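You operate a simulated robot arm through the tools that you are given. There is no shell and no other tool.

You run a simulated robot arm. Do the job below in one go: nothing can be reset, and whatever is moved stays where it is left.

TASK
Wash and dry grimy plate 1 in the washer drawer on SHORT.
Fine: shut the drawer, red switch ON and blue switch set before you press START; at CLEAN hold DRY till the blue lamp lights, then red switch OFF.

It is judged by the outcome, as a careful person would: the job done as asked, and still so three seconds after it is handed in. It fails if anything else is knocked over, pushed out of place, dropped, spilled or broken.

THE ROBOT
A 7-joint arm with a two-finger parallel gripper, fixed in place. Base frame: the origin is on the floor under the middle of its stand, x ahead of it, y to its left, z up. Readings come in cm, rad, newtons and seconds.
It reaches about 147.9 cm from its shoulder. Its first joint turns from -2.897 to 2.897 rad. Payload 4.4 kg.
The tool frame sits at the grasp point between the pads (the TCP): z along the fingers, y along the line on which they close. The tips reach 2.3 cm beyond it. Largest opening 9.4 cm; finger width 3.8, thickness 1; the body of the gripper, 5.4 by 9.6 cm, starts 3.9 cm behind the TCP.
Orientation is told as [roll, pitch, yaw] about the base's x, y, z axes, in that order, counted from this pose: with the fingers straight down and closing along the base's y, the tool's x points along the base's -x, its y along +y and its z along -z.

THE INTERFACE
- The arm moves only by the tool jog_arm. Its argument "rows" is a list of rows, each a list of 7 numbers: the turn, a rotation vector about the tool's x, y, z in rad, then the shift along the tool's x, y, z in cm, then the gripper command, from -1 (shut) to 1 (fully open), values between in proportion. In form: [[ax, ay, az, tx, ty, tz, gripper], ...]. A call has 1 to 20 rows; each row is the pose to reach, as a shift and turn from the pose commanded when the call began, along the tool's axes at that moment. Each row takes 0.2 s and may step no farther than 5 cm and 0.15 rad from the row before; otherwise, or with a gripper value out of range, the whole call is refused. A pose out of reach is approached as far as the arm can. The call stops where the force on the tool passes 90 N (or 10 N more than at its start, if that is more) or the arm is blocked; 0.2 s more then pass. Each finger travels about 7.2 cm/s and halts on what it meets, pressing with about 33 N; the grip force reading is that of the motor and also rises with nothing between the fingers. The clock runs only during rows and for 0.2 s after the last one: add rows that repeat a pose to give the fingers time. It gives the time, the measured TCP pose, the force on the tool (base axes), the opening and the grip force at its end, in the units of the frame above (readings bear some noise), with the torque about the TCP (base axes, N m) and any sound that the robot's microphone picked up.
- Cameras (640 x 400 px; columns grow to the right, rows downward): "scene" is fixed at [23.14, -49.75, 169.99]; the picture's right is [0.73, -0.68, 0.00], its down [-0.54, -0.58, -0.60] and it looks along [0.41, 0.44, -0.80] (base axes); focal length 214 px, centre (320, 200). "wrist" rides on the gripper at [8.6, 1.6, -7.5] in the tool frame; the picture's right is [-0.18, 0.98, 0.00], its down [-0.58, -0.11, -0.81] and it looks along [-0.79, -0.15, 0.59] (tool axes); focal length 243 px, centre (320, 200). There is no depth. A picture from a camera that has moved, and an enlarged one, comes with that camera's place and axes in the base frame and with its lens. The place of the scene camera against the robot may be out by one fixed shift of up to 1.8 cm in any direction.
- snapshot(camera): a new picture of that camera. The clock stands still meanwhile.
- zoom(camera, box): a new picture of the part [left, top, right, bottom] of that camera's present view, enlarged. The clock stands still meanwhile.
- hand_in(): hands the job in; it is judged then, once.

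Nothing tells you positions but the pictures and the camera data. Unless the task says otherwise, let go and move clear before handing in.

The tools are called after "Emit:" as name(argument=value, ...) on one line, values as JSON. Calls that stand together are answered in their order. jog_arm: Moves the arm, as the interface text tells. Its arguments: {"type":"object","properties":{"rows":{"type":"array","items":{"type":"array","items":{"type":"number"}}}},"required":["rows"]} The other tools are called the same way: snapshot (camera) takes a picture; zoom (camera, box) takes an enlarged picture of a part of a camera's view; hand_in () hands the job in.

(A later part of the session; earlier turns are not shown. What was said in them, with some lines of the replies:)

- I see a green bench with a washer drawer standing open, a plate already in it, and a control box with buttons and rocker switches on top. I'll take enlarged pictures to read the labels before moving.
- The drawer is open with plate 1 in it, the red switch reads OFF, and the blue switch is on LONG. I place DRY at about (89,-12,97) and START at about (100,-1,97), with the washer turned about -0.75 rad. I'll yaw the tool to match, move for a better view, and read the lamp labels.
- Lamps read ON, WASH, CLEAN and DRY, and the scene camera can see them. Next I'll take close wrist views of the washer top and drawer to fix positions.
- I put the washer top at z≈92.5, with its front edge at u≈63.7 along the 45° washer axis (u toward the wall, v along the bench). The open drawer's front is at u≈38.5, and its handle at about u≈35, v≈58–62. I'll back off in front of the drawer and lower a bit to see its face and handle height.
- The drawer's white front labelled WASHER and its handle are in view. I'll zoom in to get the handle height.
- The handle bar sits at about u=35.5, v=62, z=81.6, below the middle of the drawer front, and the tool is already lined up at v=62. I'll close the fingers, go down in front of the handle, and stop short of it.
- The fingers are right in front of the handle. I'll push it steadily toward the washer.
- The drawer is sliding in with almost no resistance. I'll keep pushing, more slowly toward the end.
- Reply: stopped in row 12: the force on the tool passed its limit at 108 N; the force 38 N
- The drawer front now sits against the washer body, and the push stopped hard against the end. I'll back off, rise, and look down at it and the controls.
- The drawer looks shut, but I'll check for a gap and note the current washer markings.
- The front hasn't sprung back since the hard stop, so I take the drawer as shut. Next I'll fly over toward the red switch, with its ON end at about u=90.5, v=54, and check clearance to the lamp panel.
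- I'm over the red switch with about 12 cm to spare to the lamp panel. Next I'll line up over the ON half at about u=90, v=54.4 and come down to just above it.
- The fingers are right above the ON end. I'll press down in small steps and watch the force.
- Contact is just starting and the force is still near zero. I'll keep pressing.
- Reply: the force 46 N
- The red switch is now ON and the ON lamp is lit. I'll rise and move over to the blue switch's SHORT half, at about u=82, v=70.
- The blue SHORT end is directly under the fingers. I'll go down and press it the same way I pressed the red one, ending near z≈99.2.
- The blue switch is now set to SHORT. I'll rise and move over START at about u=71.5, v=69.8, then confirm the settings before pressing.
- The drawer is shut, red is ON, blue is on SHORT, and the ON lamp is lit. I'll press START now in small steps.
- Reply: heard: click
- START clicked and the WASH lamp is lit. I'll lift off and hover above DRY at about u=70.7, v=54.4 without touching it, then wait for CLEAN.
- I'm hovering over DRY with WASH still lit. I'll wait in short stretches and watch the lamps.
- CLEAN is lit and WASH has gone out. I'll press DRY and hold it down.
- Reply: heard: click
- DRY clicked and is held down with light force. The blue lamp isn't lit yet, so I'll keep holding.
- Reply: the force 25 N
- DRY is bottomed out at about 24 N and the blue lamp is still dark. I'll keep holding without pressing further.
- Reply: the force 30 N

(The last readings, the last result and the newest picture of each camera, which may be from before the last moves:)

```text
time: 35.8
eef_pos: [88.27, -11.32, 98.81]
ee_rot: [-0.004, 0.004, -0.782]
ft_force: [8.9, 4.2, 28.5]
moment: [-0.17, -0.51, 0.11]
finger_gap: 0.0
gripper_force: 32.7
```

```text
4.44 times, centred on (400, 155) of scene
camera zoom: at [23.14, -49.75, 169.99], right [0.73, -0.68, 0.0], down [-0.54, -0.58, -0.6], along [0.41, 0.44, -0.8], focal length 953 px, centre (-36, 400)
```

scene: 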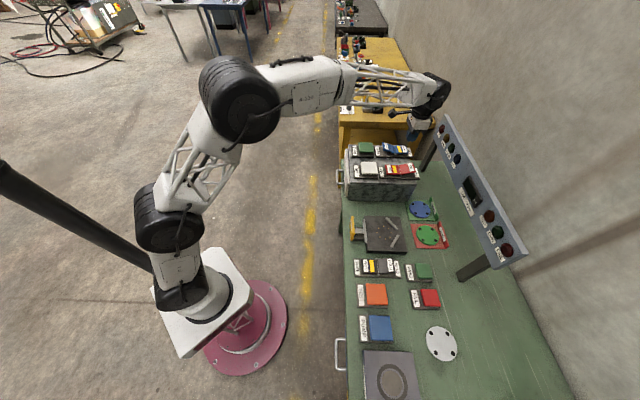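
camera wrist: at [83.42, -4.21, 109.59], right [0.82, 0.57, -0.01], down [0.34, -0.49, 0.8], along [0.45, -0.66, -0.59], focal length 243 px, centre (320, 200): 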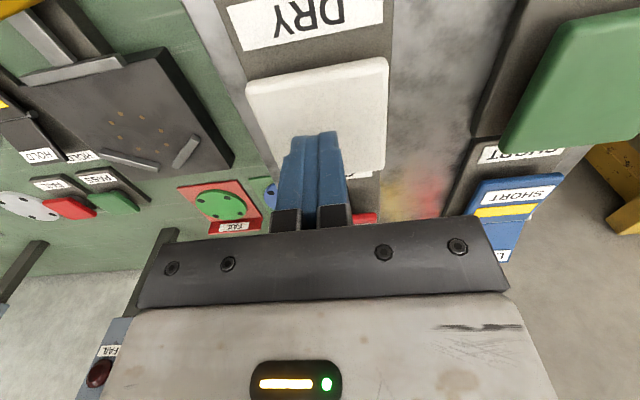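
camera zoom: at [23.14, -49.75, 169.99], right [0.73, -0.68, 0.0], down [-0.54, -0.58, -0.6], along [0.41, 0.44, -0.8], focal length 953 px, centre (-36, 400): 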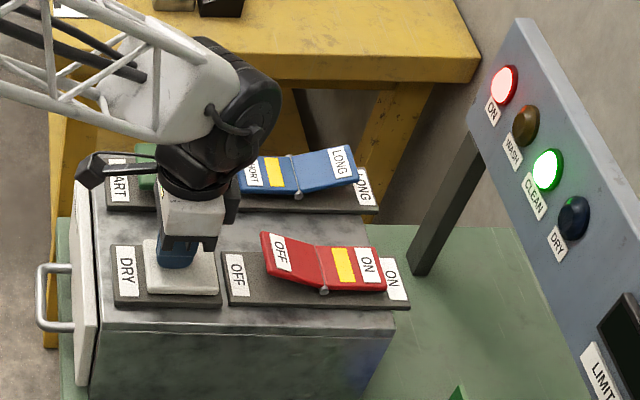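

The blue lamp is still dark after about 2.5 s of holding, so I'll keep holding DRY.

Emit:
jog_arm(rows=[[0, 0, 0, 0, 0, 0, -1], [0, 0, 0, 0, 0, 0, -1], [0, 0, 0, 0, 0, 0, -1], [0, 0, 0, 0, 0, 0, -1]])

Emit:
zoom(camera="scene", box=[340, 110, 460, 200])

```text
time: 36.8
eef_pos: [88.3, -11.38, 98.82]
ee_rot: [-0.005, 0.003, -0.784]
ft_force: [13.2, 2.2, 33.7]
moment: [-0.2, -0.58, 0.11]
finger_gap: 0.0
gripper_force: 33.0
```

```text
4.44 times, centred on (400, 155) of scene
camera zoom: at [23.14, -49.75, 169.99], right [0.73, -0.68, 0.0], down [-0.54, -0.58, -0.6], along [0.41, 0.44, -0.8], focal length 953 px, centre (-36, 400)
```

zoom: 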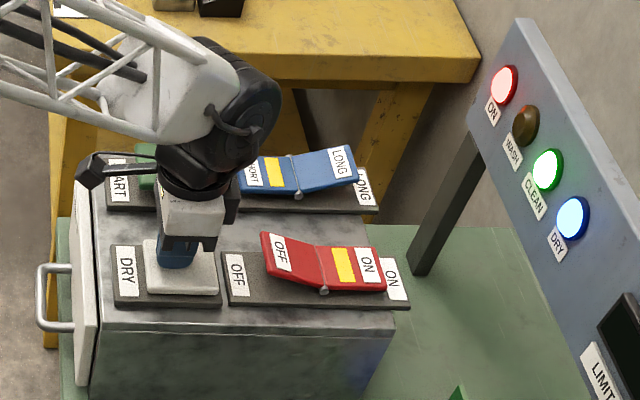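

The blue DRY lamp is lit. I'll lift off DRY and move over the raised OFF half of the red switch at about u=81.6, v=54.7.

Emit:
jog_arm(rows=[[0, 0, 0, 0, 0, -2, -1], [0, 0, 0, 0, 0, -5, -1], [0, 0, 0, 0, 0, -8, -1], [0, 0, 0, -4, 0.1, -8, -1], [0, 0, 0, -8, 0.2, -8, -1], [0, 0, 0, -11.2, 0.3, -8, -1], [0, 0, 0, -11.2, 0.3, -8, -1]])

Emit:
snapshot(camera="wrist")

Emit:
zoom(camera="scene", box=[340, 110, 460, 200])

```text
time: 38.4
eef_pos: [96.49, -19.13, 106.77]
ee_rot: [-0.003, 0.005, -0.782]
ft_force: [0.2, -0.8, -0.4]
moment: [-0.02, 0.01, 0.0]
finger_gap: 0.0
gripper_force: 32.9
```

```text
taken
camera wrist: at [91.66, -11.93, 114.12], right [0.82, 0.57, -0.01], down [0.34, -0.49, 0.8], along [0.45, -0.66, -0.59], focal length 243 px, centre (320, 200)
```

wrist: 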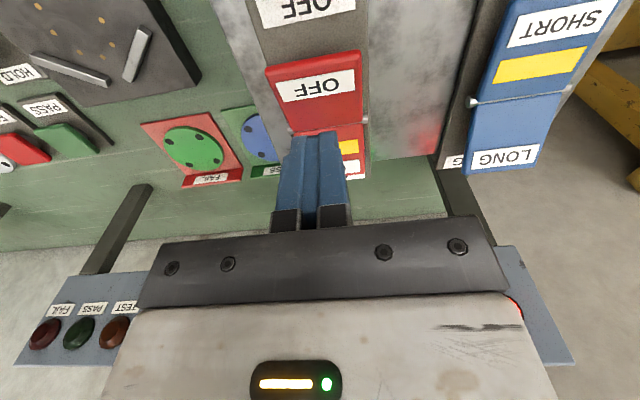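

```text
4.44 times, centred on (400, 155) of scene
camera zoom: at [23.14, -49.75, 169.99], right [0.73, -0.68, 0.0], down [-0.54, -0.58, -0.6], along [0.41, 0.44, -0.8], focal length 953 px, centre (-36, 400)
```

zoom: 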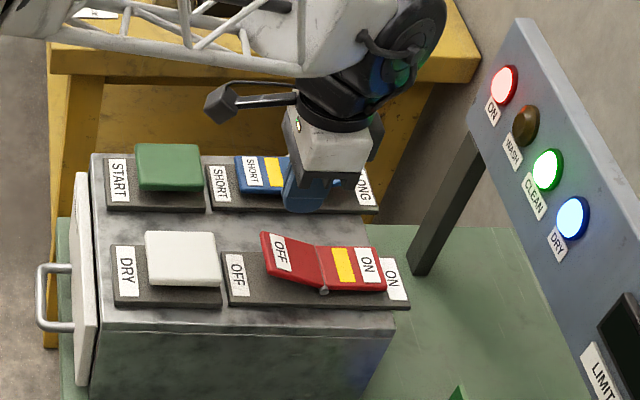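

All four checks line up: DRY is released, the blue lamp stays lit, and the fingers are over the OFF half. I'll press it down the same way as before.

Emit:
jog_arm(rows=[[0, 0, 0, 0.2, 0, 3, -1], [0, 0, 0, 0.2, 0, 4.6, -1], [0, 0, 0, 0.2, 0, 5.4, -1], [0, 0, 0, 0.2, 0, 6, -1], [0, 0, 0, 0.2, 0, 6.4, -1], [0, 0, 0, 0.2, 0, 6.7, -1], [0, 0, 0, 0.2, 0, 7, -1], [0, 0, 0, 0.2, 0, 7.3, -1], [0, 0, 0, 0.2, 0, 7.6, -1], [0, 0, 0, 0.2, 0, 7.8, -1], [0, 0, 0, 0.2, 0, 7.8, -1]])

Emit:
zoom(camera="scene", box=[340, 110, 460, 200])

```text
time: 40.8
eef_pos: [96.35, -18.97, 99.1]
ee_rot: [-0.003, 0.001, -0.782]
ft_force: [-8.4, 3.0, 17.0]
moment: [-0.21, -0.08, -0.08]
finger_gap: 0.01
gripper_force: 33.2
```

```text
4.44 times, centred on (400, 155) of scene
camera zoom: at [23.14, -49.75, 169.99], right [0.73, -0.68, 0.0], down [-0.54, -0.58, -0.6], along [0.41, 0.44, -0.8], focal length 953 px, centre (-36, 400)
```

zoom: 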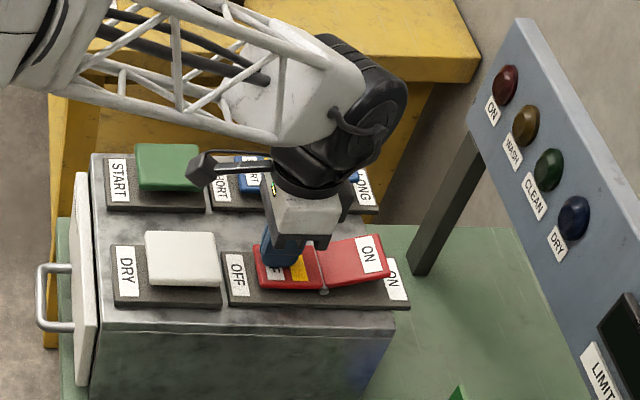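

The red switch is OFF and all the lamps are out. I'll lift straight up and back away clear of the bench, then check everything once more.

Emit:
jog_arm(rows=[[0, 0, 0, 0, 0, -2, -1], [0, 0, 0, 0, 0, -6, -1], [0, 0, 0, 0, 0, -11, -1], [0, 0, 0, 0, 0, -16, -1], [0, 0, 0, 0, 0, -21, -1], [0, 0, 0, 4.9, 0, -22, -1], [0, 0, 0, 9.8, 0, -22, -1], [0, 0, 0, 14.7, 0, -22, -1], [0, 0, 0, 19.6, 0, -22, -1], [0, 0, 0, 24.5, 0, -22, -1], [0, 0, 0, 29.4, 0, -22, -1], [0, 0, 0, 34.3, 0, -22, -1], [0, 0, 0, 39, 0, -22, -1], [0, 0, 0, 39, 0, -22, -1]])

Emit:
snapshot(camera="scene")

Emit:
zoom(camera="scene", box=[335, 110, 475, 215])

Emit:
snapshot(camera="wrist")

```text
time: 43.8
eef_pos: [68.98, 8.36, 120.93]
ee_rot: [-0.002, 0.005, -0.784]
ft_force: [0.9, -0.2, 0.3]
moment: [0.0, -0.01, 0.0]
finger_gap: 0.0
gripper_force: 33.3
```

```text
taken
```

scene: 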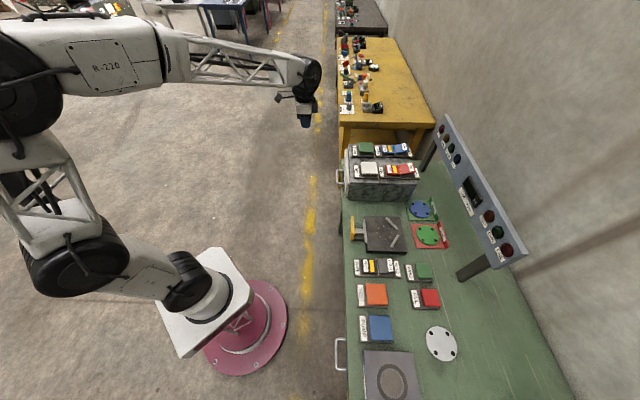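

```text
3.81 times, centred on (405, 162) of scene
camera zoom: at [23.14, -49.75, 169.99], right [0.73, -0.68, 0.0], down [-0.54, -0.58, -0.6], along [0.41, 0.44, -0.8], focal length 817 px, centre (-4, 343)
```

zoom: 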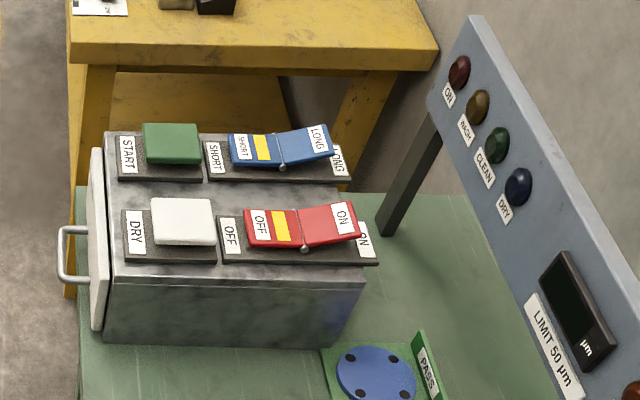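

```text
taken
camera wrist: at [63.94, 15.72, 128.38], right [0.82, 0.57, 0.0], down [0.34, -0.49, 0.8], along [0.45, -0.66, -0.59], focal length 243 px, centre (320, 200)
```

wrist: 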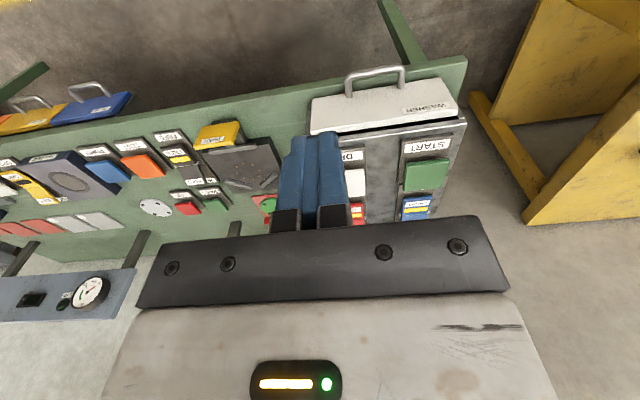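

Wash and dry are finished: the drawer is shut with plate 1 inside, blue is on SHORT, red is OFF, and the lamps are out. Nothing else on the bench has moved and the arm is clear, so I'm handing in.

Emit:
hand_in()

```text
The job is handed in.
```

Plate 1 has been washed on SHORT and dried, and I've handed the job in. I couldn't see the plate again because the drawer is still shut, so "clean" and "dry" come from the washer's lamps.

- **Setup:** I shut the drawer with plate 1 inside, turned the red switch ON (its lamp lit), and set the blue switch to SHORT.
- **Wash:** I pressed START, the WASH lamp lit, and then the CLEAN lamp came on.
- **Dry:** I held DRY for about 3 seconds until the blue lamp lit, then turned the red switch OFF, and all the lamps went out.

The drawer push ended at its hard stop with a brief force of 108 N, just over the 90 N limit. I backed off, and the drawer stayed shut. In the final pictures the arm was clear and nothing else on the bench had moved.
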